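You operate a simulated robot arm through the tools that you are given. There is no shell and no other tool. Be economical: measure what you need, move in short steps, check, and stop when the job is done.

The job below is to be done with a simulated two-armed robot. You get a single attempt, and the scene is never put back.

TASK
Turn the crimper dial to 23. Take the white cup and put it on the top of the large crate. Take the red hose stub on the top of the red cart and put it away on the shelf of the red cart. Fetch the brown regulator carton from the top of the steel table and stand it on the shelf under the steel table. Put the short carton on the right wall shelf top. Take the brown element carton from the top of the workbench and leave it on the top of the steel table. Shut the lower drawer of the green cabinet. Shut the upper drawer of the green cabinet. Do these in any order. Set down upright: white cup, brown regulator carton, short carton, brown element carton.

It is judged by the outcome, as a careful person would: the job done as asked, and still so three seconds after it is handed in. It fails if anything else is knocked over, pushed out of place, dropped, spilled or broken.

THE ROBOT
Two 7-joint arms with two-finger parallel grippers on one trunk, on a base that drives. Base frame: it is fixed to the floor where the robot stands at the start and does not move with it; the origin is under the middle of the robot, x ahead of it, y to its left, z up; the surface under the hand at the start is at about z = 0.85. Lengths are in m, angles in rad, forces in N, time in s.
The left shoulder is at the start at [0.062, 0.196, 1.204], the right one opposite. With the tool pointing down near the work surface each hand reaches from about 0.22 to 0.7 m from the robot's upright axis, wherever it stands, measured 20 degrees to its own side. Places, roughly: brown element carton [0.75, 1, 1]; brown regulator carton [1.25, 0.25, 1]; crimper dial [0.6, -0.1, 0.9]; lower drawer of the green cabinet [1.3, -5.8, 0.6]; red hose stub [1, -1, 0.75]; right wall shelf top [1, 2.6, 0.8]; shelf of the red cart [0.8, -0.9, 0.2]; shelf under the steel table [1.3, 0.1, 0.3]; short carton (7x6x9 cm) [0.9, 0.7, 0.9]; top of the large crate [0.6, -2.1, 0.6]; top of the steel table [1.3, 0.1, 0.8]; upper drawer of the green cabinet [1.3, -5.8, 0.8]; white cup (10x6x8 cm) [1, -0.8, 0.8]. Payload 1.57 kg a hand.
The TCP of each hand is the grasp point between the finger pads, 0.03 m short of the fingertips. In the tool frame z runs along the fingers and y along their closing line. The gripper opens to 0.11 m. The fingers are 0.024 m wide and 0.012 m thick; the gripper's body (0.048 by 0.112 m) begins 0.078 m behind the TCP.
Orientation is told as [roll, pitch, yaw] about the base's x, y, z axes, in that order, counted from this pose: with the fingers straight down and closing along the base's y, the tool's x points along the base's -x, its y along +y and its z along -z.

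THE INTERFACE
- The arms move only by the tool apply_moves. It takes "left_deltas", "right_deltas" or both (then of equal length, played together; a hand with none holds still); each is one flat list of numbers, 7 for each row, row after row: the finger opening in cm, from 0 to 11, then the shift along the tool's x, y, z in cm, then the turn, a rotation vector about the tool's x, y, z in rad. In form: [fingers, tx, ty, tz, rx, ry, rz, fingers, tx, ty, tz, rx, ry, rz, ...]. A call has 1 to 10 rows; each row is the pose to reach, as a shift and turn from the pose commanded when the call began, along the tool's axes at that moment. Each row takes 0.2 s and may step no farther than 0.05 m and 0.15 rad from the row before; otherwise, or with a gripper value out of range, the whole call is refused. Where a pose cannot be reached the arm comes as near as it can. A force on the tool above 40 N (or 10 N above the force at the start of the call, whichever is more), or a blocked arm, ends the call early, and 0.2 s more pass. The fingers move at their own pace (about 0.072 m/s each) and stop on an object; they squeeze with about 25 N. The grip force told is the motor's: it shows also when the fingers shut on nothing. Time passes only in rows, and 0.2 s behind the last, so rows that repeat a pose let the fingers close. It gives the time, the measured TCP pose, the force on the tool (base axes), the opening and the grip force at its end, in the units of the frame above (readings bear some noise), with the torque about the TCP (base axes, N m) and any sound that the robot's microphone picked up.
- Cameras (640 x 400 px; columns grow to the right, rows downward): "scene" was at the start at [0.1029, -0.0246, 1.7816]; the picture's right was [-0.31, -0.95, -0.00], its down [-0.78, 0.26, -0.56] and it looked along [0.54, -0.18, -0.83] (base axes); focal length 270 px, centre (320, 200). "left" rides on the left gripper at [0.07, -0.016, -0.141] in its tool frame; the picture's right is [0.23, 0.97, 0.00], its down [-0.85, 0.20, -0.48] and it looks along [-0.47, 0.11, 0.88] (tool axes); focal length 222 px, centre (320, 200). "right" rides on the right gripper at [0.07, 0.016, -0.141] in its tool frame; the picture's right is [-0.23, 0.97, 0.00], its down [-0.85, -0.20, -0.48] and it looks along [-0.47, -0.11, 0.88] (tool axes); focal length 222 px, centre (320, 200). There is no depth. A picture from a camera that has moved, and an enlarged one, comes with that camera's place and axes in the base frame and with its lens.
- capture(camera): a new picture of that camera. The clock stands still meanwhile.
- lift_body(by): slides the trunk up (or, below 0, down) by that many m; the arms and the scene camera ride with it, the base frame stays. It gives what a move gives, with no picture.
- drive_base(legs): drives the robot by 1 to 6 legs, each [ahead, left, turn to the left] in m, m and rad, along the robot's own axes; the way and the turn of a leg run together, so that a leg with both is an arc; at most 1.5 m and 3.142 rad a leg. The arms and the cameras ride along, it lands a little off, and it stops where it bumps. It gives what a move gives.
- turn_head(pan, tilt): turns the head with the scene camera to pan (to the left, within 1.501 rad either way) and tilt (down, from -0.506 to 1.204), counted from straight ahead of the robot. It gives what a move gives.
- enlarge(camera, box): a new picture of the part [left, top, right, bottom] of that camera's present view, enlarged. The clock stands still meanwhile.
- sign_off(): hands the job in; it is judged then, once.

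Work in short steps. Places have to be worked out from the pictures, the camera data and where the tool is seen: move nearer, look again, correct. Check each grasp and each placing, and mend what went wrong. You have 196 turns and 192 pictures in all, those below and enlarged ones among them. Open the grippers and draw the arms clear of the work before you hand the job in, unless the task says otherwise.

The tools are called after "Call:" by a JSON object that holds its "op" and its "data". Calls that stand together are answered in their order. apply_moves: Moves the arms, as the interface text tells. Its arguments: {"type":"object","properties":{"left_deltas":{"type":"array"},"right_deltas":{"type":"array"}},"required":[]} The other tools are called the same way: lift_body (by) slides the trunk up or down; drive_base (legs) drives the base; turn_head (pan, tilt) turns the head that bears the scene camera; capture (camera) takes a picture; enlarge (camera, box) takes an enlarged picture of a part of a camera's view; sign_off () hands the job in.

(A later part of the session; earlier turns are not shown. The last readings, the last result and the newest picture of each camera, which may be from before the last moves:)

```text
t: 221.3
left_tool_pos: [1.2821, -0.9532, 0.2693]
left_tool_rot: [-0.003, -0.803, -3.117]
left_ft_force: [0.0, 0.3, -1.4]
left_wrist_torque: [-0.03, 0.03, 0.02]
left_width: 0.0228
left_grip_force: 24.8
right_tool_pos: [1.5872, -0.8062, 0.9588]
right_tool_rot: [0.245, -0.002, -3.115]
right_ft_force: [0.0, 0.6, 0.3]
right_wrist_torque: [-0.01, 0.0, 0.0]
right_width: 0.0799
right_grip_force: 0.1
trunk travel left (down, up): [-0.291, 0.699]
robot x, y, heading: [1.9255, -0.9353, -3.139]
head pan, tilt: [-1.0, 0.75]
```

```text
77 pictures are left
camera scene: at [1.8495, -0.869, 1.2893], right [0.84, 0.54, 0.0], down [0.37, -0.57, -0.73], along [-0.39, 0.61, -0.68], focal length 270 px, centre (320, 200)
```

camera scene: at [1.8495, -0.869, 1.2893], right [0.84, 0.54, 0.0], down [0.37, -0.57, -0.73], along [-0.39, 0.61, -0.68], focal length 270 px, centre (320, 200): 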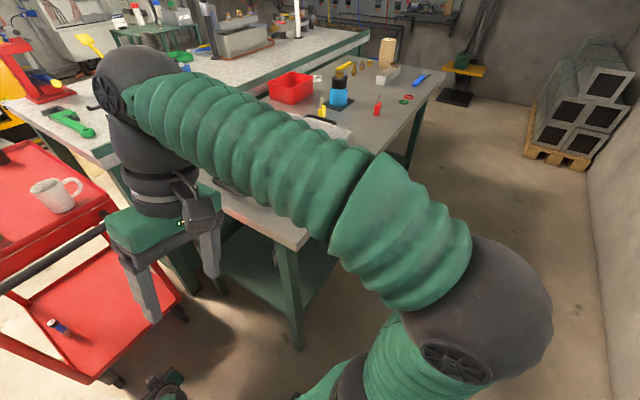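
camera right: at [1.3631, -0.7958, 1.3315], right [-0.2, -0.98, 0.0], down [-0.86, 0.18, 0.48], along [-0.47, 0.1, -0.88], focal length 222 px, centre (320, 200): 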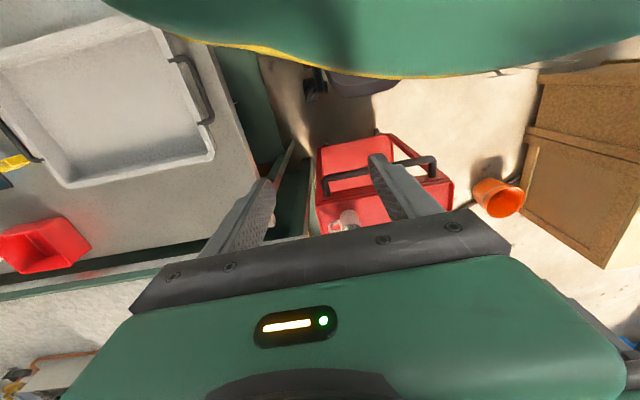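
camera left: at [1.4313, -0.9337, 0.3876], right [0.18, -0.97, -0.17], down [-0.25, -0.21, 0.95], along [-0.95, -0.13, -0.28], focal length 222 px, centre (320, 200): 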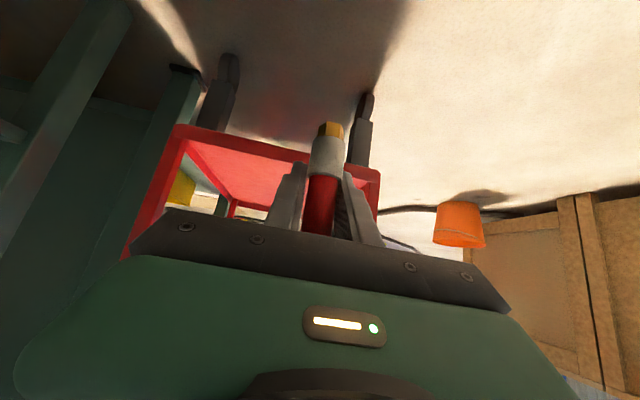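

Lowering works now. To keep the right elbow clear of the steel table, approach the cart slightly diagonally: raise 5 cm, turn right 0.17, strafe left, then look.

Call:
{"op": "lift_body", "data": {"by": 0.05}}

Call:
{"op": "drive_base", "data": {"legs": [[0, 0, -0.17], [0, 0.165, 0], [0.08, 0, 0]]}}

Call:
{"op": "turn_head", "data": {"pan": 0.0, "tilt": 0.85}}

Call:
{"op": "capture", "data": {"camera": "scene"}}

Call:
{"op": "capture", "data": {"camera": "left"}}

```text
t: 222.2
left_tool_pos: [1.2814, -0.9529, 0.3192]
left_tool_rot: [-0.004, -0.802, -3.116]
left_ft_force: [-0.9, -0.7, -1.4]
left_wrist_torque: [0.03, 0.0, 0.02]
left_width: 0.0224
left_grip_force: 24.7
right_tool_pos: [1.5874, -0.8064, 1.0086]
right_tool_rot: [0.245, -0.002, -3.115]
right_ft_force: [0.5, 0.7, 0.1]
right_wrist_torque: [0.0, -0.02, -0.01]
right_width: 0.08
right_grip_force: 0.0
trunk travel left (down, up): [-0.341, 0.649]
robot x, y, heading: [1.9238, -0.9365, -3.139]
head pan, tilt: [-1.0, 0.75]
```

```text
t: 225.0
left_tool_pos: [1.1827, -0.9915, 0.3174]
left_tool_rot: [0.0, -0.8, 2.996]
left_ft_force: [1.1, 0.6, -1.1]
left_wrist_torque: [-0.04, -0.02, 0.05]
left_width: 0.0223
left_grip_force: 25.2
right_tool_pos: [1.5074, -0.8967, 1.0069]
right_tool_rot: [0.245, 0.0, 2.997]
right_ft_force: [-0.8, 0.2, -0.7]
right_wrist_torque: [-0.03, 0.03, -0.01]
right_width: 0.0802
right_grip_force: 0.1
trunk travel left (down, up): [-0.341, 0.649]
robot x, y, heading: [1.8207, -1.0899, 2.97]
head pan, tilt: [-1.0, 0.75]
```

```text
t: 226.2
left_tool_pos: [1.1833, -0.9926, 0.3188]
left_tool_rot: [-0.003, -0.802, 2.998]
left_ft_force: [-0.6, -0.5, -1.8]
left_wrist_torque: [0.06, 0.04, -0.02]
left_width: 0.0223
left_grip_force: 24.8
right_tool_pos: [1.5099, -0.8981, 1.0086]
right_tool_rot: [0.243, -0.003, 2.998]
right_ft_force: [0.3, -0.1, 0.7]
right_wrist_torque: [0.0, -0.01, 0.0]
right_width: 0.0798
right_grip_force: 0.1
trunk travel left (down, up): [-0.341, 0.649]
robot x, y, heading: [1.8198, -1.0865, 2.97]
head pan, tilt: [0.0, 0.85]
```

```text
76 pictures are left
camera scene: at [1.7121, -1.0693, 1.3313], right [0.17, 0.99, 0.0], down [0.74, -0.13, -0.66], along [-0.65, 0.11, -0.75], focal length 270 px, centre (320, 200)
```

scene: 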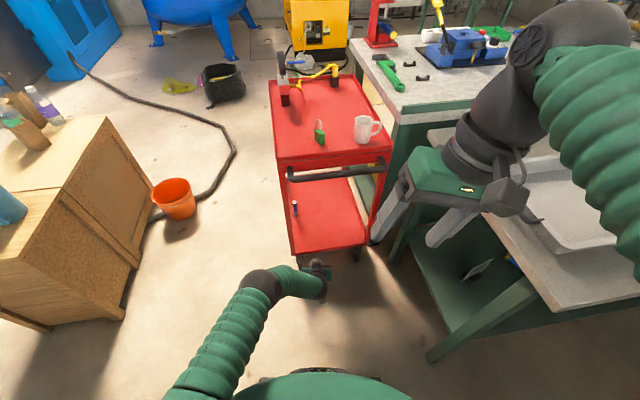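

```text
75 pictures are left
camera left: at [1.3339, -0.9989, 0.3679], right [0.01, -0.99, -0.17], down [-0.28, -0.16, 0.95], along [-0.96, 0.03, -0.27], focal length 222 px, centre (320, 200)
```

left: 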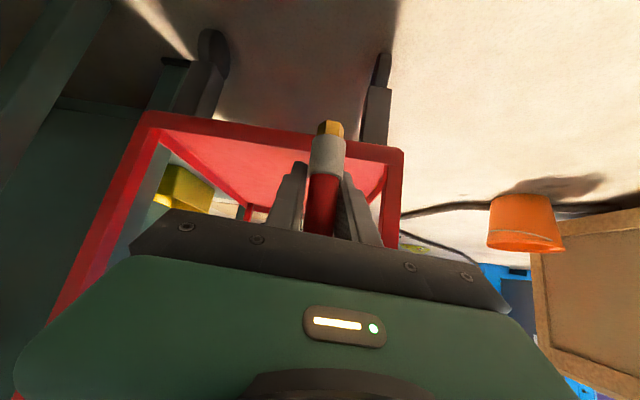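

Shelf rear edge ≈x 1.06, z≈0.2; the path is open. Shift 5 cm right and drive forward 0.19 m to bring the stub over the shelf.

Call:
{"op": "drive_base", "data": {"legs": [[0, -0.05, 0], [0.19, 0, 0]]}}

Call:
{"op": "capture", "data": {"camera": "scene"}}

Call:
{"op": "capture", "data": {"camera": "left"}}

```text
t: 228.3
left_tool_pos: [1.0062, -0.9129, 0.3178]
left_tool_rot: [-0.006, -0.803, 2.998]
left_ft_force: [0.2, -0.5, -0.6]
left_wrist_torque: [0.0, 0.06, -0.01]
left_width: 0.0216
left_grip_force: 24.7
right_tool_pos: [1.332, -0.82, 1.0084]
right_tool_rot: [0.242, 0.001, 2.997]
right_ft_force: [-0.9, -0.3, 0.4]
right_wrist_torque: [0.02, -0.07, 0.03]
right_width: 0.0799
right_grip_force: 0.0
trunk travel left (down, up): [-0.341, 0.649]
robot x, y, heading: [1.6419, -1.0056, 2.971]
head pan, tilt: [0.0, 0.85]
```

```text
74 pictures are left
camera scene: at [1.535, -0.9885, 1.3311], right [0.17, 0.99, 0.0], down [0.74, -0.13, -0.66], along [-0.65, 0.11, -0.75], focal length 270 px, centre (320, 200)
```

scene: 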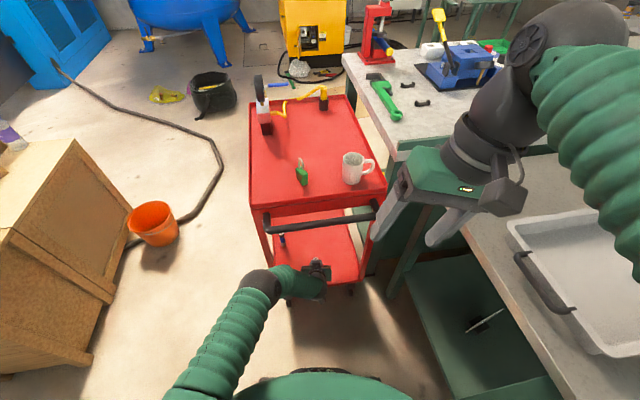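

```text
73 pictures are left
camera left: at [1.1574, -0.9193, 0.3673], right [0.01, -0.99, -0.17], down [-0.28, -0.16, 0.95], along [-0.96, 0.03, -0.28], focal length 222 px, centre (320, 200)
```

left: 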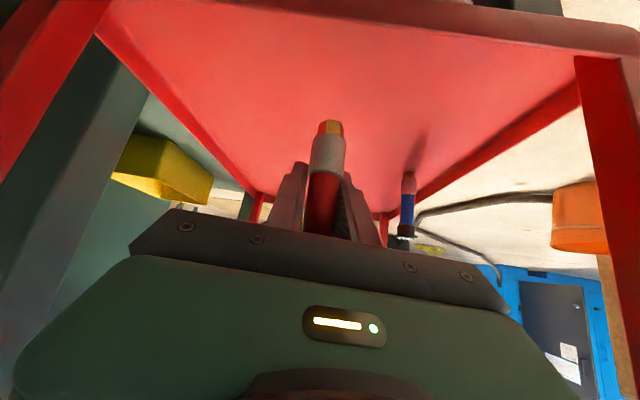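

The stub is over the shelf. Lower the trunk in small steps, watching the force.

Call:
{"op": "lift_body", "data": {"by": -0.035}}

Call:
{"op": "lift_body", "data": {"by": -0.01}}

Call:
{"op": "capture", "data": {"camera": "left"}}

```text
t: 229.1
left_tool_pos: [1.0068, -0.9143, 0.285]
left_tool_rot: [-0.006, -0.805, 2.999]
left_ft_force: [0.5, -0.7, -1.5]
left_wrist_torque: [0.02, -0.01, 0.0]
left_width: 0.0184
left_grip_force: 24.9
right_tool_pos: [1.3343, -0.8223, 0.9744]
right_tool_rot: [0.241, -0.005, 2.999]
right_ft_force: [0.2, 0.1, -0.3]
right_wrist_torque: [0.02, 0.0, 0.0]
right_width: 0.08
right_grip_force: 0.0
trunk travel left (down, up): [-0.306, 0.684]
robot x, y, heading: [1.6422, -1.0032, 2.974]
head pan, tilt: [0.0, 0.85]
```

```text
t: 229.7
left_tool_pos: [1.0074, -0.914, 0.275]
left_tool_rot: [-0.007, -0.804, 3.0]
left_ft_force: [0.5, -0.4, -1.0]
left_wrist_torque: [-0.03, 0.01, 0.0]
left_width: 0.0187
left_grip_force: 25.0
right_tool_pos: [1.3336, -0.8206, 0.9626]
right_tool_rot: [0.242, -0.003, 2.997]
right_ft_force: [0.8, 0.1, -0.2]
right_wrist_torque: [0.03, 0.04, -0.01]
right_width: 0.0799
right_grip_force: 0.0
trunk travel left (down, up): [-0.296, 0.694]
robot x, y, heading: [1.6453, -1.0112, 2.971]
head pan, tilt: [0.0, 0.85]
```

```text
72 pictures are left
camera left: at [1.1581, -0.9195, 0.3234], right [0.01, -0.99, -0.17], down [-0.28, -0.17, 0.95], along [-0.96, 0.03, -0.27], focal length 222 px, centre (320, 200)
```

left: 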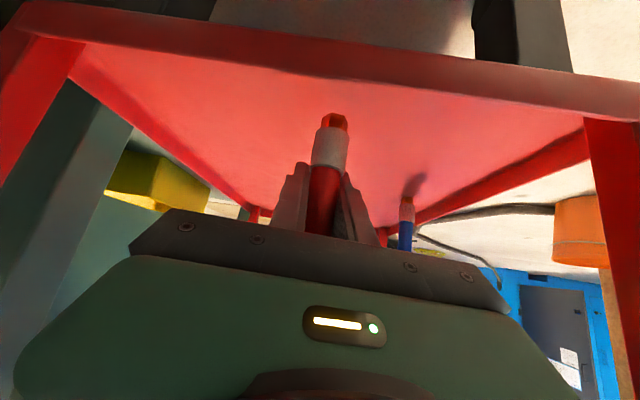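

The stub is creeping in the grip (width falls), so finish lowering promptly.

Call:
{"op": "lift_body", "data": {"by": -0.008}}

Call:
{"op": "lift_body", "data": {"by": -0.007}}

Call:
{"op": "enlarge", "data": {"camera": "left", "box": [240, 80, 440, 240]}}

```text
t: 230.2
left_tool_pos: [1.0076, -0.9133, 0.2676]
left_tool_rot: [-0.007, -0.803, 3.001]
left_ft_force: [0.8, 0.2, -1.7]
left_wrist_torque: [0.01, 0.01, 0.0]
left_width: 0.0184
left_grip_force: 25.4
right_tool_pos: [1.3355, -0.8206, 0.9554]
right_tool_rot: [0.243, -0.001, 2.996]
right_ft_force: [0.3, 0.0, 0.1]
right_wrist_torque: [0.03, 0.02, 0.01]
right_width: 0.0801
right_grip_force: 0.0
trunk travel left (down, up): [-0.288, 0.702]
robot x, y, heading: [1.6435, -1.0073, 2.974]
head pan, tilt: [0.0, 0.85]
```

```text
t: 230.8
left_tool_pos: [1.0081, -0.9131, 0.2611]
left_tool_rot: [-0.004, -0.804, 3.0]
left_ft_force: [0.8, 1.2, -0.2]
left_wrist_torque: [0.0, 0.03, -0.02]
left_width: 0.0186
left_grip_force: 24.3
right_tool_pos: [1.3351, -0.8213, 0.9489]
right_tool_rot: [0.241, -0.003, 2.999]
right_ft_force: [-0.7, -0.4, 1.3]
right_wrist_torque: [0.01, 0.02, 0.03]
right_width: 0.0799
right_grip_force: 0.0
trunk travel left (down, up): [-0.281, 0.709]
robot x, y, heading: [1.6457, -1.0036, 2.975]
head pan, tilt: [0.0, 0.85]
```

```text
2.50 times, centred on (340, 160) of left
camera zoom: at [1.1581, -0.9195, 0.3084], right [0.01, -0.99, -0.17], down [-0.28, -0.17, 0.95], along [-0.96, 0.03, -0.27], focal length 555 px, centre (270, 300)
```

zoom: 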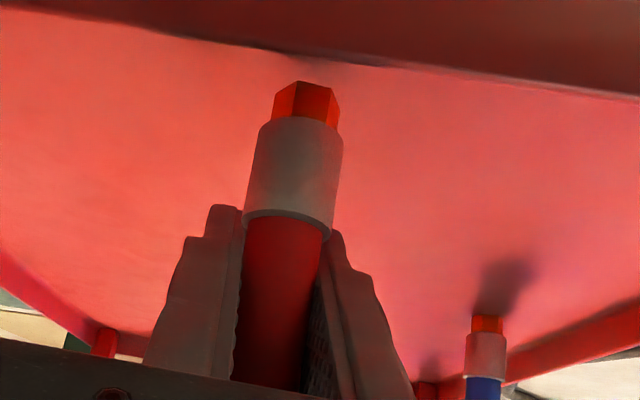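

Call:
{"op": "lift_body", "data": {"by": -0.007}}

Call:
{"op": "lift_body", "data": {"by": -0.007}}

Call:
{"op": "enlarge", "data": {"camera": "left", "box": [240, 80, 440, 240]}}

```text
t: 231.3
left_tool_pos: [1.0082, -0.9136, 0.2526]
left_tool_rot: [-0.007, -0.804, 3.001]
left_ft_force: [0.4, -0.4, -0.5]
left_wrist_torque: [-0.01, 0.03, 0.02]
left_width: 0.0187
left_grip_force: 25.2
right_tool_pos: [1.3349, -0.8216, 0.9417]
right_tool_rot: [0.241, -0.001, 2.997]
right_ft_force: [-0.1, -0.1, -0.3]
right_wrist_torque: [-0.01, 0.01, -0.01]
right_width: 0.0799
right_grip_force: 0.0
trunk travel left (down, up): [-0.274, 0.716]
robot x, y, heading: [1.6451, -1.0049, 2.98]
head pan, tilt: [0.0, 0.85]
```

```text
t: 231.9
left_tool_pos: [1.0064, -0.9126, 0.2501]
left_tool_rot: [-0.006, -0.808, 2.999]
left_ft_force: [9.0, -3.0, 22.5]
left_wrist_torque: [-0.2, -0.66, 0.0]
left_width: 0.0189
left_grip_force: 24.7
right_tool_pos: [1.3378, -0.8217, 0.9367]
right_tool_rot: [0.242, -0.004, 2.996]
right_ft_force: [-0.2, 1.1, 1.0]
right_wrist_torque: [-0.04, 0.01, -0.03]
right_width: 0.0801
right_grip_force: 0.0
trunk travel left (down, up): [-0.267, 0.723]
robot x, y, heading: [1.6405, -1.0073, 2.971]
head pan, tilt: [0.0, 0.85]
```

```text
2.50 times, centred on (340, 160) of left
camera zoom: at [1.1577, -0.9192, 0.2971], right [0.01, -0.99, -0.17], down [-0.27, -0.17, 0.95], along [-0.96, 0.03, -0.27], focal length 555 px, centre (270, 300)
```

zoom: 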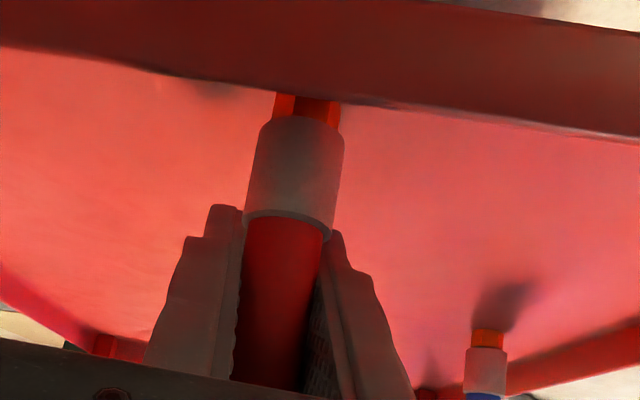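

Contact. Ease up 4 mm and open gently.

Call:
{"op": "lift_body", "data": {"by": 0.004}}

Call:
{"op": "apply_moves", "data": {"left_deltas": [2.2, 0, 0, 0, 0, 0, 0, 2.8, 0, 0, 0, 0, 0, 0, 3.5, 0, 0, 0, 0, 0, 0, 5, 0, 0, 0, 0, 0, 0, 6, 0, 0, 0, 0, 0, 0]}}

Call:
{"op": "capture", "data": {"camera": "left"}}

```text
t: 232.4
left_tool_pos: [1.0067, -0.914, 0.25]
left_tool_rot: [-0.005, -0.805, 2.999]
left_ft_force: [-2.4, 1.0, 4.6]
left_wrist_torque: [0.02, 0.12, -0.02]
left_width: 0.0185
left_grip_force: 25.0
right_tool_pos: [1.335, -0.8217, 0.9387]
right_tool_rot: [0.242, -0.004, 2.996]
right_ft_force: [-0.2, -0.4, 0.5]
right_wrist_torque: [0.03, -0.05, 0.0]
right_width: 0.0799
right_grip_force: 0.2
trunk travel left (down, up): [-0.271, 0.719]
robot x, y, heading: [1.6429, -1.008, 2.975]
head pan, tilt: [0.0, 0.85]
```

```text
t: 233.6
left_tool_pos: [1.007, -0.9148, 0.2511]
left_tool_rot: [-0.007, -0.803, 3.0]
left_ft_force: [-0.2, 0.4, -0.2]
left_wrist_torque: [0.0, 0.0, 0.02]
left_width: 0.0598
left_grip_force: 0.1
right_tool_pos: [1.3347, -0.8212, 0.9384]
right_tool_rot: [0.242, -0.002, 2.998]
right_ft_force: [-0.6, -0.4, 0.2]
right_wrist_torque: [0.01, -0.01, -0.02]
right_width: 0.0798
right_grip_force: 0.0
trunk travel left (down, up): [-0.271, 0.719]
robot x, y, heading: [1.6462, -1.0086, 2.971]
head pan, tilt: [0.0, 0.85]
```

```text
69 pictures are left
camera left: at [1.1581, -0.9195, 0.2984], right [0.01, -0.99, -0.17], down [-0.28, -0.17, 0.95], along [-0.96, 0.03, -0.27], focal length 222 px, centre (320, 200)
```

left: 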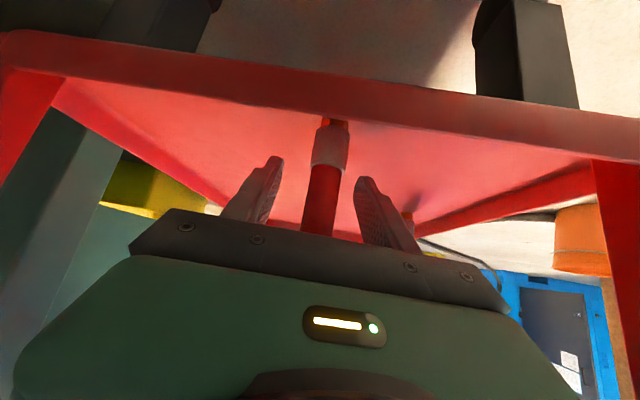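

The stub stands free. Drive straight back out.

Call:
{"op": "drive_base", "data": {"legs": [[-0.12, 0, 0], [-0.25, 0, 0]]}}

Call:
{"op": "capture", "data": {"camera": "scene"}}

Call:
{"op": "capture", "data": {"camera": "left"}}

```text
t: 236.3
left_tool_pos: [1.3744, -0.9754, 0.2494]
left_tool_rot: [-0.007, -0.805, 3.001]
left_ft_force: [0.4, 0.9, 0.2]
left_wrist_torque: [0.01, 0.0, -0.02]
left_width: 0.0599
left_grip_force: 0.1
right_tool_pos: [1.7013, -0.8831, 0.9392]
right_tool_rot: [0.243, -0.004, 2.996]
right_ft_force: [-0.9, 0.6, 0.0]
right_wrist_torque: [0.04, 0.02, -0.01]
right_width: 0.08
right_grip_force: 0.0
trunk travel left (down, up): [-0.271, 0.719]
robot x, y, heading: [2.0089, -1.0671, 2.969]
head pan, tilt: [0.0, 0.85]
```

```text
68 pictures are left
camera scene: at [1.9041, -1.0516, 1.2614], right [0.17, 0.99, 0.0], down [0.74, -0.13, -0.66], along [-0.65, 0.11, -0.75], focal length 270 px, centre (320, 200)
```

scene: 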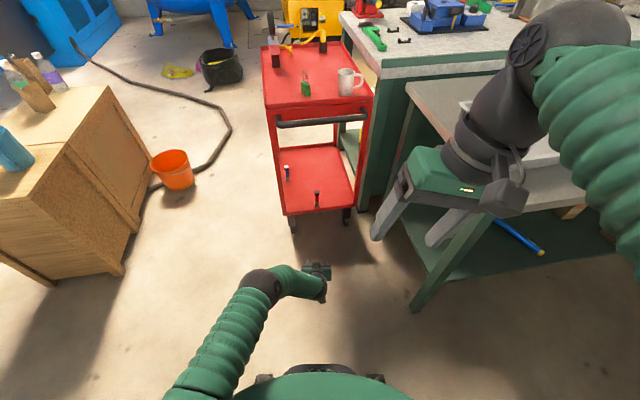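

```text
67 pictures are left
camera left: at [1.5249, -0.9816, 0.2988], right [0.01, -0.99, -0.17], down [-0.27, -0.17, 0.95], along [-0.96, 0.03, -0.27], focal length 222 px, centre (320, 200)
```

left: 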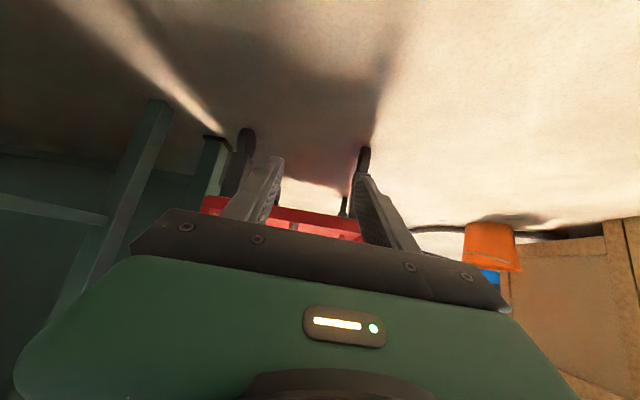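

The red stub stands on the cart shelf. Raise the trunk, straighten both hands, and return to heading π for the cup.

Call:
{"op": "lift_body", "data": {"by": 0.4}}

Call:
{"op": "lift_body", "data": {"by": 0.12}}

Call:
{"op": "apply_moves", "data": {"left_deltas": [6, -1.5, 1, -3.5, 0, 0.1, 0, 6, -3, 2, -7, 0, 0.2, 0, 6, -4.5, 3, -10.5, 0, 0.3, 0, 6, -6.5, 4, -14, 0, 0.4, 0, 6, -9, 5, -17, 0, 0.5, 0, 6, -11.5, 6, -20, 0, 0.6, 0, 6, -14, 7, -23, 0, 0.7, 0, 6, -16.5, 8, -26, 0, 0.8, 0], "right_deltas": [8, 0, 0, 2, -0.08, 0, 0, 8, 0, 0, 4, -0.16, 0, 0, 8, 0, 0, 6, -0.243, 0, 0, 8, 0, -1, 9, -0.243, 0, 0, 8, 0, -2, 12, -0.243, 0, 0, 8, 0, -3, 15, -0.243, 0, 0, 8, 0, -3, 18, -0.243, 0, 0, 8, 0, -3, 20, -0.243, 0, 0]}}

Call:
{"op": "drive_base", "data": {"legs": [[0, 0, 0.17], [0, -0.13, 0]]}}

Call:
{"op": "capture", "data": {"camera": "scene"}}

```text
t: 240.1
left_tool_pos: [1.3739, -0.9746, 0.6507]
left_tool_rot: [-0.009, -0.806, 3.0]
left_ft_force: [0.3, -0.7, -0.4]
left_wrist_torque: [-0.01, 0.03, 0.03]
left_width: 0.06
left_grip_force: 0.1
right_tool_pos: [1.7023, -0.8831, 1.3397]
right_tool_rot: [0.241, -0.003, 2.998]
right_ft_force: [0.4, 0.9, -0.3]
right_wrist_torque: [0.02, 0.05, -0.03]
right_width: 0.08
right_grip_force: 0.0
trunk travel left (down, up): [-0.671, 0.319]
robot x, y, heading: [2.0093, -1.0685, 2.973]
head pan, tilt: [0.0, 0.85]
```

```text
t: 241.6
left_tool_pos: [1.3731, -0.9756, 0.7716]
left_tool_rot: [-0.007, -0.804, 2.999]
left_ft_force: [0.4, 0.7, -0.7]
left_wrist_torque: [-0.01, -0.02, 0.01]
left_width: 0.0596
left_grip_force: 0.1
right_tool_pos: [1.7011, -0.8826, 1.4585]
right_tool_rot: [0.244, -0.004, 2.997]
right_ft_force: [0.4, 0.4, 0.2]
right_wrist_torque: [0.01, 0.0, -0.01]
right_width: 0.0802
right_grip_force: 0.0
trunk travel left (down, up): [-0.791, 0.199]
robot x, y, heading: [2.0093, -1.0672, 2.973]
head pan, tilt: [0.0, 0.85]
```

```text
t: 243.4
left_tool_pos: [1.4349, -1.0666, 1.0722]
left_tool_rot: [-0.007, -0.005, 2.994]
left_ft_force: [0.4, -0.5, 1.0]
left_wrist_torque: [0.02, -0.01, -0.01]
left_width: 0.0601
left_grip_force: 0.1
right_tool_pos: [1.6984, -0.903, 1.2581]
right_tool_rot: [0.486, -0.003, 2.997]
right_ft_force: [0.1, -0.2, 0.4]
right_wrist_torque: [0.0, -0.03, -0.01]
right_width: 0.0801
right_grip_force: 0.0
trunk travel left (down, up): [-0.791, 0.199]
robot x, y, heading: [2.0102, -1.0704, 2.967]
head pan, tilt: [0.0, 0.85]
```

```text
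t: 245.4
left_tool_pos: [1.4424, -1.059, 1.0686]
left_tool_rot: [-0.024, -0.007, -3.12]
left_ft_force: [1.3, -1.7, -0.3]
left_wrist_torque: [0.12, -0.03, 0.01]
left_width: 0.06
left_grip_force: 0.0
right_tool_pos: [1.6756, -0.8561, 1.2605]
right_tool_rot: [0.464, -0.004, -3.117]
right_ft_force: [1.0, -1.5, 0.9]
right_wrist_torque: [0.16, 0.01, -0.06]
right_width: 0.0799
right_grip_force: 0.1
trunk travel left (down, up): [-0.791, 0.199]
robot x, y, heading: [2.0116, -0.9429, 3.135]
head pan, tilt: [0.0, 0.85]
```

```text
66 pictures are left
camera scene: at [1.9002, -0.9843, 1.7808], right [0.0, 1.0, 0.02], down [0.75, 0.01, -0.66], along [-0.66, 0.02, -0.75], focal length 270 px, centre (320, 200)
```

scene: 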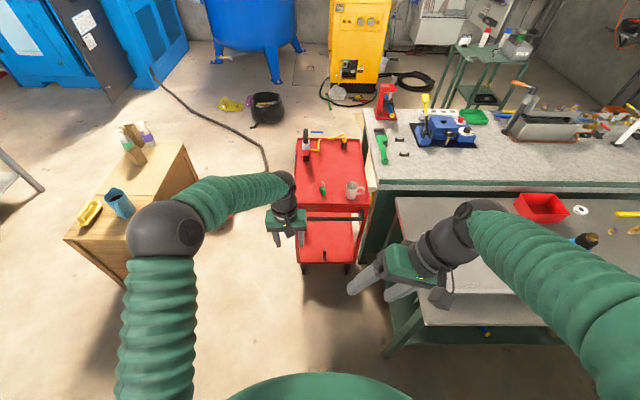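

Fix the right hand's roll (I'd turned it the wrong way), raise the left hand, then yaw the right hand 90° so it closes along x (handle is on +y).

Call:
{"op": "apply_moves", "data": {"right_deltas": [8, 0, 0, 0, 0.12, 0, 0, 8, 0, 0, 0, 0.24, 0, 0, 8, 0, 0, 0, 0.36, 0, 0, 8, 0, 0, 0, 0.464, 0, 0], "left_deltas": [6, 0, 1, -3, 0, 0, 0, 6, 0, 2, -6, 0, 0, 0, 6, 0, 3, -9, 0, 0, 0, 6, 0, 4, -11, 0, 0, 0]}}

Call:
{"op": "apply_moves", "data": {"right_deltas": [10, 0, 0, 0, 0, 0, 0.15, 10, 0, 0, 0, 0, 0, 0.3, 10, 0, 0, 0, 0, 0, 0.45, 10, 0, 0, 0, 0, 0, 0.6, 10, 0, 0, 0, 0, 0, 0.75, 10, 0, 0, 0, 0, 0, 0.9, 10, 0, 0, 0, 0, 0, 1.05, 10, 0, 0, 0, 0, 0, 1.2, 10, 0, 0, 0, 0, 0, 1.35, 10, 0, 0, 0, 0, 0, 1.5]}}

Call:
{"op": "drive_base", "data": {"legs": [[0.45, 0, 0]]}}

Call:
{"op": "capture", "data": {"camera": "right"}}

Call:
{"op": "capture", "data": {"camera": "scene"}}

```text
t: 246.4
left_tool_pos: [1.4439, -1.0763, 1.182]
left_tool_rot: [-0.006, -0.005, -3.121]
left_ft_force: [-0.3, 0.1, -0.7]
left_wrist_torque: [-0.02, 0.01, 0.0]
left_width: 0.0603
left_grip_force: 0.1
right_tool_pos: [1.6772, -0.8323, 1.2591]
right_tool_rot: [0.02, -0.005, -3.119]
right_ft_force: [-0.8, 0.8, -1.1]
right_wrist_torque: [0.02, 0.02, -0.03]
right_width: 0.0799
right_grip_force: 0.0
trunk travel left (down, up): [-0.791, 0.199]
robot x, y, heading: [2.0106, -0.9408, 3.137]
head pan, tilt: [0.0, 0.85]
```

```text
t: 248.6
left_tool_pos: [1.4441, -1.0729, 1.182]
left_tool_rot: [-0.001, -0.007, -3.122]
left_ft_force: [0.4, -0.6, 0.0]
left_wrist_torque: [-0.01, 0.04, 0.0]
left_width: 0.0601
left_grip_force: 0.1
right_tool_pos: [1.6768, -0.8273, 1.2582]
right_tool_rot: [0.008, 0.022, 1.66]
right_ft_force: [0.2, -0.1, 1.4]
right_wrist_torque: [-0.02, 0.01, 0.0]
right_width: 0.1
right_grip_force: 0.0
trunk travel left (down, up): [-0.791, 0.199]
robot x, y, heading: [2.0114, -0.9384, 3.135]
head pan, tilt: [0.0, 0.85]
```

```text
t: 251.3
left_tool_pos: [0.9931, -1.0726, 1.1833]
left_tool_rot: [-0.002, -0.008, -3.12]
left_ft_force: [0.0, -0.8, 0.7]
left_wrist_torque: [0.01, -0.01, 0.0]
left_width: 0.06
left_grip_force: 0.0
right_tool_pos: [1.2277, -0.8279, 1.2579]
right_tool_rot: [0.008, 0.022, 1.666]
right_ft_force: [-0.6, -1.2, -0.1]
right_wrist_torque: [0.02, 0.01, -0.02]
right_width: 0.0999
right_grip_force: 0.0
trunk travel left (down, up): [-0.791, 0.199]
robot x, y, heading: [1.5569, -0.9402, 3.143]
head pan, tilt: [0.0, 0.85]
```

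```text
65 pictures are left
camera right: at [1.2184, -0.8969, 1.4008], right [-0.99, 0.13, 0.0], down [0.12, 0.88, 0.46], along [0.06, 0.45, -0.89], focal length 222 px, centre (320, 200)
```

right: 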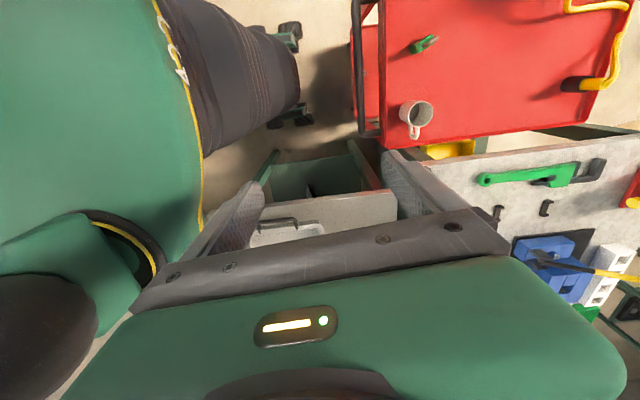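

```text
64 pictures are left
camera scene: at [1.4522, -0.9428, 1.7815], right [0.0, 1.0, 0.0], down [0.75, 0.0, -0.66], along [-0.66, 0.0, -0.75], focal length 270 px, centre (320, 200)
```

scene: 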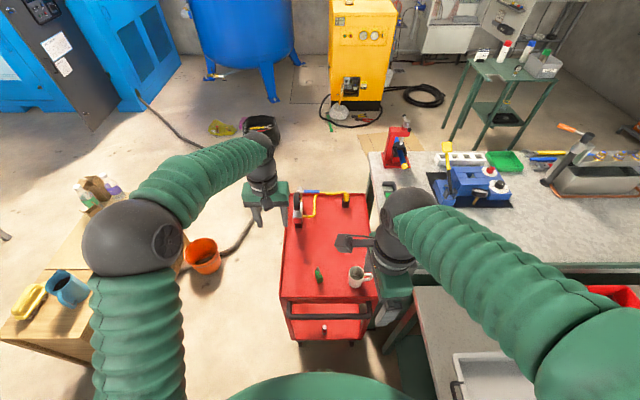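

Cup centre ≈(0.998, −0.812), handle toward +y. Move the right hand above it, down to z≈0.95.

Call:
{"op": "apply_moves", "data": {"right_deltas": [10, -0.5, 3, 2, 0, 0, 0.01, 10, -1, 6, 5, 0, 0, 0.02, 10, -1.5, 9, 8, 0, 0, 0.03, 10, -2, 12, 11, 0, 0, 0.05, 10, -2.5, 15, 14, 0, 0, 0.07, 10, -3, 18, 17.5, 0, 0, 0.09, 10, -3.5, 20.5, 21.5, 0, 0, 0.095, 10, -3.8, 22.2, 26, 0, 0, 0.095, 10, -3.8, 22.5, 30.5, 0, 0, 0.095]}}

Call:
{"op": "capture", "data": {"camera": "right"}}

Call:
{"op": "enlarge", "data": {"camera": "scene", "box": [280, 190, 420, 310]}}

```text
t: 253.3
left_tool_pos: [0.9901, -1.0739, 1.1811]
left_tool_rot: [-0.003, -0.006, -3.121]
left_ft_force: [-0.2, 1.0, -0.2]
left_wrist_torque: [-0.01, -0.01, -0.01]
left_width: 0.0601
left_grip_force: 0.1
right_tool_pos: [0.996, -0.818, 0.9523]
right_tool_rot: [0.007, 0.024, 1.573]
right_ft_force: [0.2, 0.2, 0.4]
right_wrist_torque: [-0.02, -0.02, -0.02]
right_width: 0.0997
right_grip_force: 0.1
trunk travel left (down, up): [-0.791, 0.199]
robot x, y, heading: [1.5569, -0.943, 3.138]
head pan, tilt: [0.0, 0.85]
```

```text
63 pictures are left
camera right: at [0.9795, -0.886, 1.0947], right [-0.97, 0.23, 0.0], down [0.2, 0.87, 0.46], along [0.1, 0.45, -0.89], focal length 222 px, centre (320, 200)
```

right: 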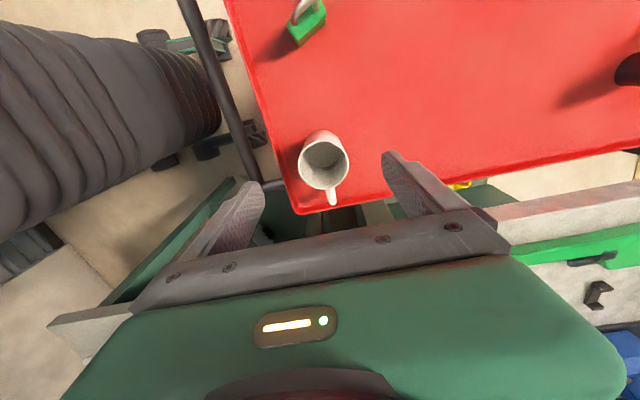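

```text
3.33 times, centred on (350, 250) of scene
camera zoom: at [1.445, -0.9424, 1.7811], right [0.0, 1.0, 0.0], down [0.75, 0.0, -0.66], along [-0.66, 0.0, -0.75], focal length 902 px, centre (220, 33)
```

zoom: 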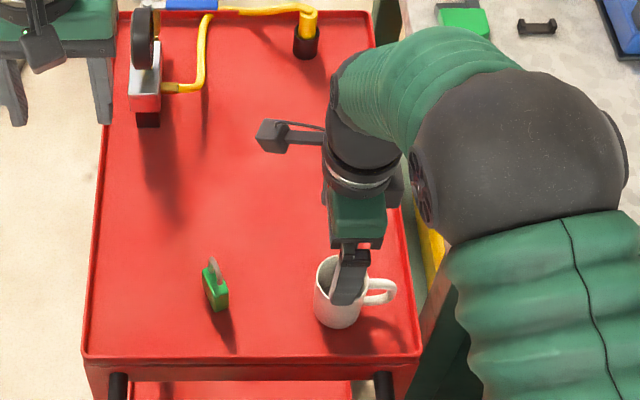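

Align to (0.988, −0.807) and descend to z≈0.80.

Call:
{"op": "apply_moves", "data": {"right_deltas": [10, -0.5, 0.4, 4, 0, 0, 0, 10, -1.1, 0.8, 8, 0, 0, 0, 10, -1.1, 0.8, 11, 0, 0, 0]}}

Call:
{"op": "capture", "data": {"camera": "right"}}

```text
t: 254.1
left_tool_pos: [0.9913, -1.073, 1.1819]
left_tool_rot: [-0.002, -0.006, -3.12]
left_ft_force: [-0.1, -0.1, 0.0]
left_wrist_torque: [0.0, 0.05, 0.0]
left_width: 0.0599
left_grip_force: 0.1
right_tool_pos: [0.9891, -0.8098, 0.8429]
right_tool_rot: [0.006, 0.022, 1.572]
right_ft_force: [0.3, -0.5, -0.4]
right_wrist_torque: [0.01, -0.02, -0.01]
right_width: 0.1002
right_grip_force: 0.0
trunk travel left (down, up): [-0.791, 0.199]
robot x, y, heading: [1.5597, -0.943, 3.142]
head pan, tilt: [0.0, 0.85]
```

```text
61 pictures are left
camera right: at [0.9721, -0.8775, 0.9855], right [-0.97, 0.23, 0.0], down [0.2, 0.87, 0.46], along [0.1, 0.45, -0.89], focal length 222 px, centre (320, 200)
```

right: 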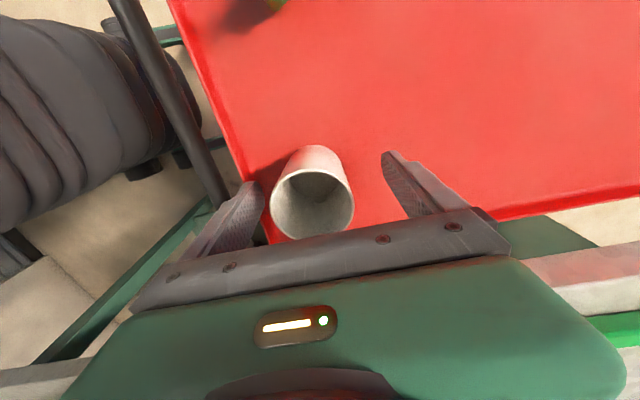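

Call:
{"op": "apply_moves", "data": {"right_deltas": [10, -0.4, -0.5, 2, 0, 0, 0, 10, -0.4, -0.5, 4.2, 0, 0, 0, 7, -0.4, -0.5, 4.2, 0, 0, 0, 5, -0.4, -0.5, 4.2, 0, 0, 0, 4, -0.4, -0.5, 4.2, 0, 0, 0, 4, -0.4, -0.5, 4.2, 0, 0, 0]}}

Call:
{"op": "capture", "data": {"camera": "right"}}

```text
t: 254.8
left_tool_pos: [0.9956, -1.0732, 1.1839]
left_tool_rot: [-0.002, -0.008, -3.12]
left_ft_force: [0.2, -0.1, -0.8]
left_wrist_torque: [0.03, 0.02, 0.0]
left_width: 0.0599
left_grip_force: 0.1
right_tool_pos: [0.9956, -0.8069, 0.8105]
right_tool_rot: [0.008, 0.023, 1.572]
right_ft_force: [-0.6, -0.7, 1.0]
right_wrist_torque: [-0.01, 0.0, 0.0]
right_width: 0.0746
right_grip_force: 0.4
trunk travel left (down, up): [-0.791, 0.199]
robot x, y, heading: [1.5592, -0.9431, 3.138]
head pan, tilt: [0.0, 0.85]
stopped in row 3 (right hand): the force on the tool passed its limit at 59 N (the readings are from after the stop); the commanded pose is now the measured one
```

```text
60 pictures are left
camera right: at [0.9786, -0.875, 0.9537], right [-0.97, 0.23, 0.0], down [0.2, 0.87, 0.46], along [0.1, 0.45, -0.89], focal length 222 px, centre (320, 200)
```

right: 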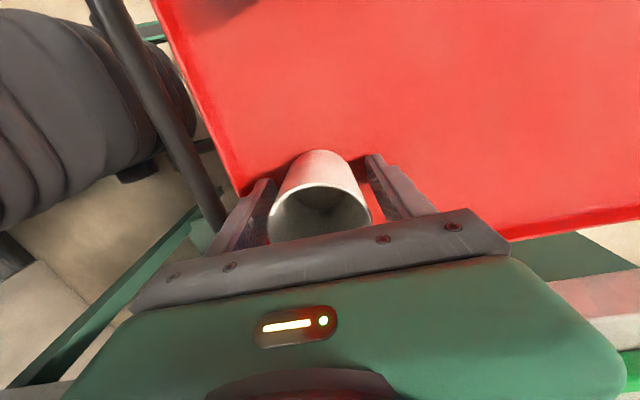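

A fingertip bumped the cart's rear rim; the cup is fine between the fingers. Raise 3 mm and close from here.

Call:
{"op": "apply_moves", "data": {"right_deltas": [7.5, 0, 0, -0.3, 0, 0, 0, 6.5, 0, 0, -0.3, 0, 0, 0, 5, 0, 0, -0.3, 0, 0, 0, 4, 0, 0, -0.3, 0, 0, 0, 4, 0, 0, -0.3, 0, 0, 0]}}

Call:
{"op": "capture", "data": {"camera": "right"}}

Call:
{"op": "enlarge", "data": {"camera": "scene", "box": [270, 170, 420, 320]}}

```text
t: 255.9
left_tool_pos: [0.994, -1.0738, 1.1829]
left_tool_rot: [-0.003, -0.008, -3.121]
left_ft_force: [-0.6, 0.2, 0.2]
left_wrist_torque: [0.01, 0.02, 0.03]
left_width: 0.0599
left_grip_force: 0.1
right_tool_pos: [0.9942, -0.8072, 0.8134]
right_tool_rot: [0.009, 0.022, 1.572]
right_ft_force: [0.1, -0.2, 2.8]
right_wrist_torque: [0.03, 0.02, 0.01]
right_width: 0.056
right_grip_force: 25.0
trunk travel left (down, up): [-0.791, 0.199]
robot x, y, heading: [1.5571, -0.9416, 3.134]
head pan, tilt: [0.0, 0.85]
```

```text
59 pictures are left
camera right: at [0.9775, -0.8752, 0.9562], right [-0.97, 0.23, 0.0], down [0.2, 0.87, 0.46], along [0.1, 0.45, -0.89], focal length 222 px, centre (320, 200)
```

right: 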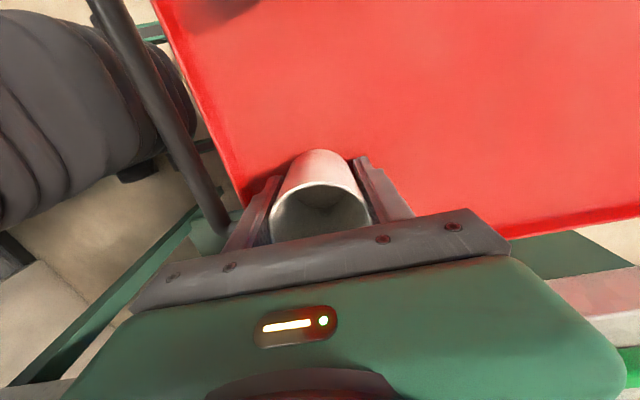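

```text
2.67 times, centred on (345, 245) of scene
camera zoom: at [1.4474, -0.9427, 1.7813], right [0.0, 1.0, 0.0], down [0.75, 0.0, -0.66], along [-0.66, 0.0, -0.75], focal length 721 px, centre (253, 80)
```

zoom: 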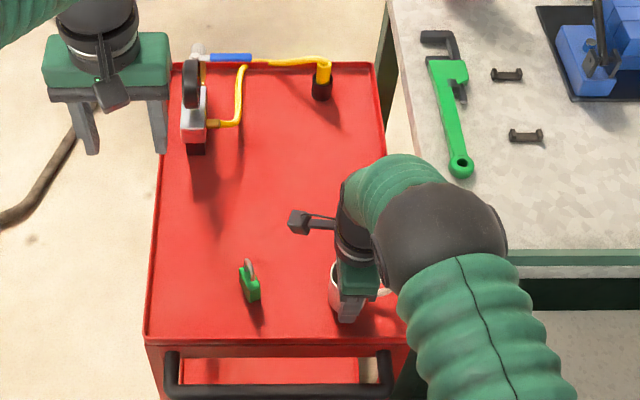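

Cup gripped (5.6 cm). Lift 26 cm and back the robot off.

Call:
{"op": "apply_moves", "data": {"right_deltas": [4, 0, 0, -3, 0, 0, 0, 4, 0, 0, -7, 0, 0, 0, 4, 0, 0, -11.5, 0, 0, 0, 4, 0, 0, -16, 0, 0, 0, 4, 0, 0, -20, 0, 0, 0, 4, 0, -1, -24, 0, 0, 0, 4, 0, -3, -27, 0, 0, 0, 4, 0, -6, -29, 0, 0, 0]}}

Call:
{"op": "drive_base", "data": {"legs": [[-0.45, 0, 0]]}}

Call:
{"op": "turn_head", "data": {"pan": 0.3, "tilt": 0.7}}

Call:
{"op": "capture", "data": {"camera": "scene"}}

```text
t: 257.8
left_tool_pos: [0.9944, -1.0732, 1.1835]
left_tool_rot: [-0.003, -0.008, -3.121]
left_ft_force: [1.0, -0.4, 0.6]
left_wrist_torque: [0.02, 0.0, 0.05]
left_width: 0.0596
left_grip_force: 0.1
right_tool_pos: [1.0593, -0.8012, 1.1042]
right_tool_rot: [0.01, 0.024, 1.572]
right_ft_force: [0.4, 0.0, -0.9]
right_wrist_torque: [-0.02, 0.02, -0.01]
right_width: 0.0559
right_grip_force: 25.5
trunk travel left (down, up): [-0.791, 0.199]
robot x, y, heading: [1.5571, -0.9412, 3.14]
head pan, tilt: [0.0, 0.85]
```

```text
t: 260.4
left_tool_pos: [1.4349, -1.0722, 1.1807]
left_tool_rot: [-0.005, -0.004, -3.126]
left_ft_force: [-0.3, 0.3, -0.6]
left_wrist_torque: [-0.01, 0.02, -0.02]
left_width: 0.0599
left_grip_force: 0.1
right_tool_pos: [1.501, -0.8013, 1.1027]
right_tool_rot: [0.006, 0.022, 1.567]
right_ft_force: [-0.2, 0.3, -0.4]
right_wrist_torque: [-0.02, 0.02, 0.04]
right_width: 0.0559
right_grip_force: 24.7
trunk travel left (down, up): [-0.791, 0.199]
robot x, y, heading: [2.003, -0.945, 3.133]
head pan, tilt: [0.0, 0.85]
```

```text
t: 261.2
left_tool_pos: [1.439, -1.0736, 1.1843]
left_tool_rot: [-0.004, -0.01, -3.127]
left_ft_force: [-0.8, -0.3, 1.0]
left_wrist_torque: [-0.01, -0.01, 0.01]
left_width: 0.0599
left_grip_force: 0.1
right_tool_pos: [1.5042, -0.8013, 1.1043]
right_tool_rot: [0.01, 0.022, 1.566]
right_ft_force: [0.5, -0.4, -1.0]
right_wrist_torque: [0.02, 0.02, -0.01]
right_width: 0.056
right_grip_force: 25.4
trunk travel left (down, up): [-0.791, 0.199]
robot x, y, heading: [2.0019, -0.9475, 3.136]
head pan, tilt: [0.3, 0.7]
```

```text
57 pictures are left
camera scene: at [1.8882, -0.97, 1.7934], right [-0.29, 0.96, 0.0], down [0.62, 0.19, -0.76], along [-0.73, -0.22, -0.65], focal length 270 px, centre (320, 200)
```

scene: 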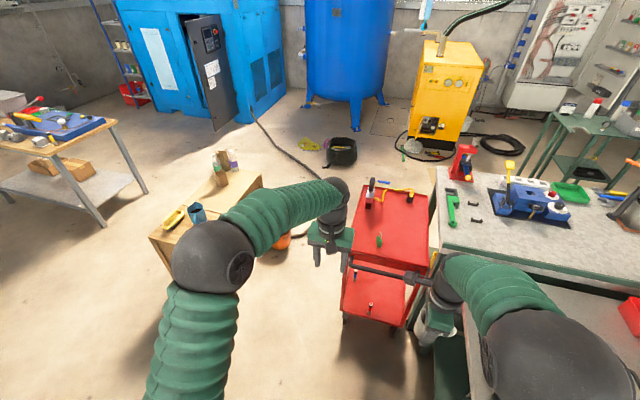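

Both stubs stand on the shelf. Strafe left to face the crates from behind.

Call:
{"op": "drive_base", "data": {"legs": [[0, 1.15, 0]]}}

Call:
{"op": "turn_head", "data": {"pan": 0.0, "tilt": 0.75}}

Call:
{"op": "capture", "data": {"camera": "scene"}}

```text
t: 267.1
left_tool_pos: [1.4257, -2.2157, 1.1834]
left_tool_rot: [0.0, -0.009, -3.131]
left_ft_force: [0.7, 0.2, 0.4]
left_wrist_torque: [-0.01, 0.01, -0.04]
left_width: 0.0599
left_grip_force: 0.1
right_tool_pos: [1.4929, -1.9446, 1.1034]
right_tool_rot: [0.012, 0.025, 1.564]
right_ft_force: [-0.1, -0.3, -0.4]
right_wrist_torque: [-0.03, 0.0, -0.01]
right_width: 0.0559
right_grip_force: 24.6
trunk travel left (down, up): [-0.791, 0.199]
robot x, y, heading: [1.9881, -2.0919, 3.126]
head pan, tilt: [0.3, 0.7]
```

```text
t: 267.9
left_tool_pos: [1.4279, -2.2185, 1.184]
left_tool_rot: [-0.002, -0.011, -3.131]
left_ft_force: [0.4, 0.3, 0.1]
left_wrist_torque: [-0.01, -0.01, -0.01]
left_width: 0.0599
left_grip_force: 0.0
right_tool_pos: [1.4948, -1.946, 1.1055]
right_tool_rot: [0.008, 0.023, 1.561]
right_ft_force: [-0.2, 0.4, -0.2]
right_wrist_torque: [-0.03, -0.01, 0.0]
right_width: 0.0558
right_grip_force: 24.4
trunk travel left (down, up): [-0.791, 0.199]
robot x, y, heading: [1.9894, -2.0947, 3.129]
head pan, tilt: [0.0, 0.75]
```

```text
56 pictures are left
camera scene: at [1.8736, -2.0912, 1.7892], right [0.01, 1.0, 0.0], down [0.68, -0.01, -0.73], along [-0.73, 0.01, -0.68], focal length 270 px, centre (320, 200)
```

scene: 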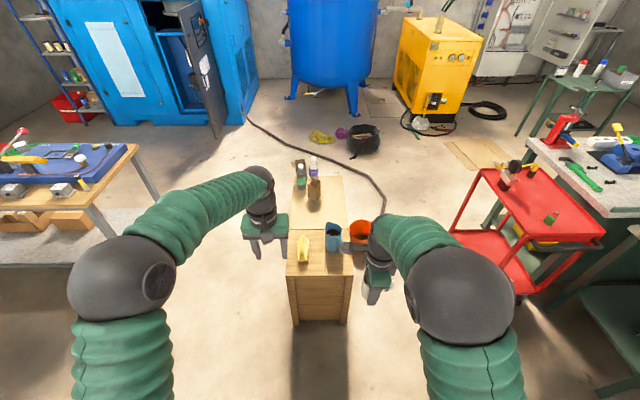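

Call:
{"op": "enlarge", "data": {"camera": "scene", "box": [240, 140, 400, 340]}}

```text
2.00 times, centred on (320, 240) of scene
camera zoom: at [1.8736, -2.0912, 1.7892], right [0.01, 1.0, 0.0], down [0.68, -0.01, -0.73], along [-0.73, 0.01, -0.68], focal length 541 px, centre (320, 120)
```

zoom: 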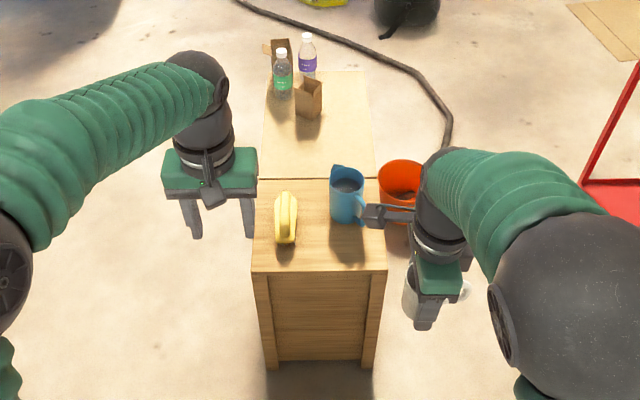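

The large (far) crate top spans x≈0.34–0.85, y≈−2.28…−1.9, z≈0.6; its near half is free. Drive forward 0.53 m.

Call:
{"op": "drive_base", "data": {"legs": [[0.3, 0, 0], [0.23, 0, 0]]}}

Call:
{"op": "capture", "data": {"camera": "right"}}

Call:
{"op": "capture", "data": {"camera": "scene"}}

```text
t: 271.3
left_tool_pos: [0.9005, -2.2044, 1.1867]
left_tool_rot: [-0.004, -0.017, -3.137]
left_ft_force: [0.0, -0.4, 0.1]
left_wrist_torque: [0.0, 0.02, -0.03]
left_width: 0.0599
left_grip_force: 0.0
right_tool_pos: [0.9688, -1.9345, 1.1065]
right_tool_rot: [0.015, 0.022, 1.554]
right_ft_force: [-0.2, 0.7, -0.7]
right_wrist_torque: [-0.01, 0.01, -0.01]
right_width: 0.056
right_grip_force: 24.5
trunk travel left (down, up): [-0.791, 0.199]
robot x, y, heading: [1.4589, -2.0811, 3.123]
head pan, tilt: [0.0, 0.75]
```

```text
54 pictures are left
camera right: at [0.9526, -2.0015, 1.2494], right [-0.97, 0.24, 0.01], down [0.22, 0.86, 0.46], along [0.1, 0.44, -0.89], focal length 222 px, centre (320, 200)
```

right: 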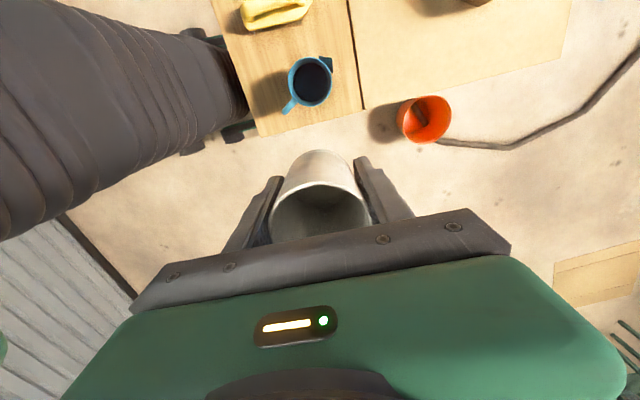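

```text
53 pictures are left
camera scene: at [1.3515, -2.0821, 1.7898], right [0.02, 1.0, 0.0], down [0.68, -0.01, -0.73], along [-0.73, 0.02, -0.68], focal length 270 px, centre (320, 200)
```

scene: 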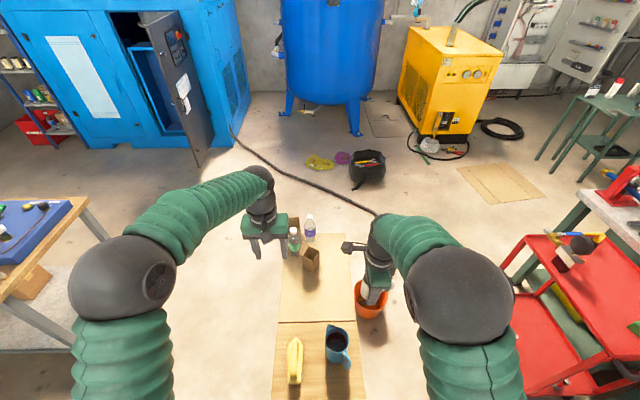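

Crate top z≈0.63; target (0.76, −2.03) is free. Move the right hand over it and descend to TCP z≈0.80; shift the left hand away.

Call:
{"op": "apply_moves", "data": {"right_deltas": [4, 2, 4.2, 0, 0, 0, 0, 4, 4, 8.4, 0, 0, 0, 0, 4, 6, 12.6, 0, 0, 0, 0, 4, 8, 16.8, 1, 0, 0, 0, 4, 9.9, 20.7, 3, 0, 0, 0, 4, 9.9, 20.7, 8, 0, 0, 0, 4, 9.9, 20.7, 13, 0, 0, 0, 4, 9.9, 20.7, 18, 0, 0, 0, 4, 9.9, 20.7, 23, 0, 0, 0, 4, 9.9, 20.7, 28, 0, 0, 0], "left_deltas": [6, 1, 1, -1, 0, 0, 0, 6, 2, 2, -2, 0, 0, 0, 6, 3, 3, -3, 0, 0, 0, 6, 4, 4, -4, 0, 0, 0, 6, 5, 5, -5, 0, 0, 0, 6, 5, 6, -5, 0, 0, 0, 6, 5, 7, -5, 0, 0, 0, 6, 5, 8, -5, 0, 0, 0, 6, 5, 8, -5, 0, 0, 0, 6, 5, 8, -5, 0, 0, 0]}}

Call:
{"op": "capture", "data": {"camera": "right"}}

Call:
{"op": "enlarge", "data": {"camera": "scene", "box": [240, 210, 420, 380]}}

```text
t: 273.5
left_tool_pos: [0.9488, -2.2847, 1.2346]
left_tool_rot: [-0.005, -0.012, -3.137]
left_ft_force: [-0.8, -0.3, 0.4]
left_wrist_torque: [0.0, -0.01, 0.0]
left_width: 0.0602
left_grip_force: 0.0
right_tool_pos: [0.8234, -2.0257, 0.8816]
right_tool_rot: [0.012, 0.027, 1.555]
right_ft_force: [-0.2, 0.1, -0.9]
right_wrist_torque: [-0.03, 0.0, 0.01]
right_width: 0.056
right_grip_force: 25.3
right hand out of reach, approached as far as the arm can: row 5, 6, 7, 8, 9, 10
trunk travel left (down, up): [-0.791, 0.199]
robot x, y, heading: [1.4562, -2.0814, 3.119]
head pan, tilt: [0.0, 0.75]
```

```text
52 pictures are left
camera right: at [0.8065, -2.0929, 1.0232], right [-0.97, 0.24, 0.0], down [0.22, 0.86, 0.45], along [0.11, 0.44, -0.89], focal length 222 px, centre (320, 200)
```

right: 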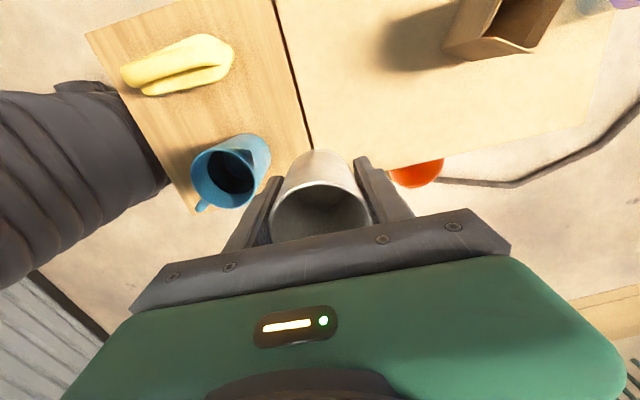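

```text
2.35 times, centred on (330, 295) of scene
camera zoom: at [1.342, -2.0824, 1.7891], right [0.02, 1.0, 0.0], down [0.68, -0.01, -0.73], along [-0.73, 0.02, -0.68], focal length 636 px, centre (296, -24)
```

zoom: 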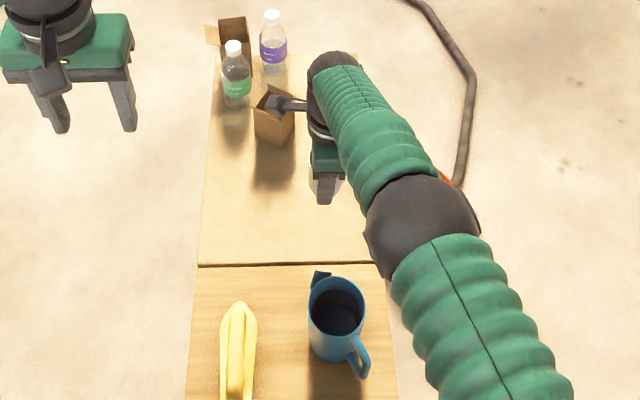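

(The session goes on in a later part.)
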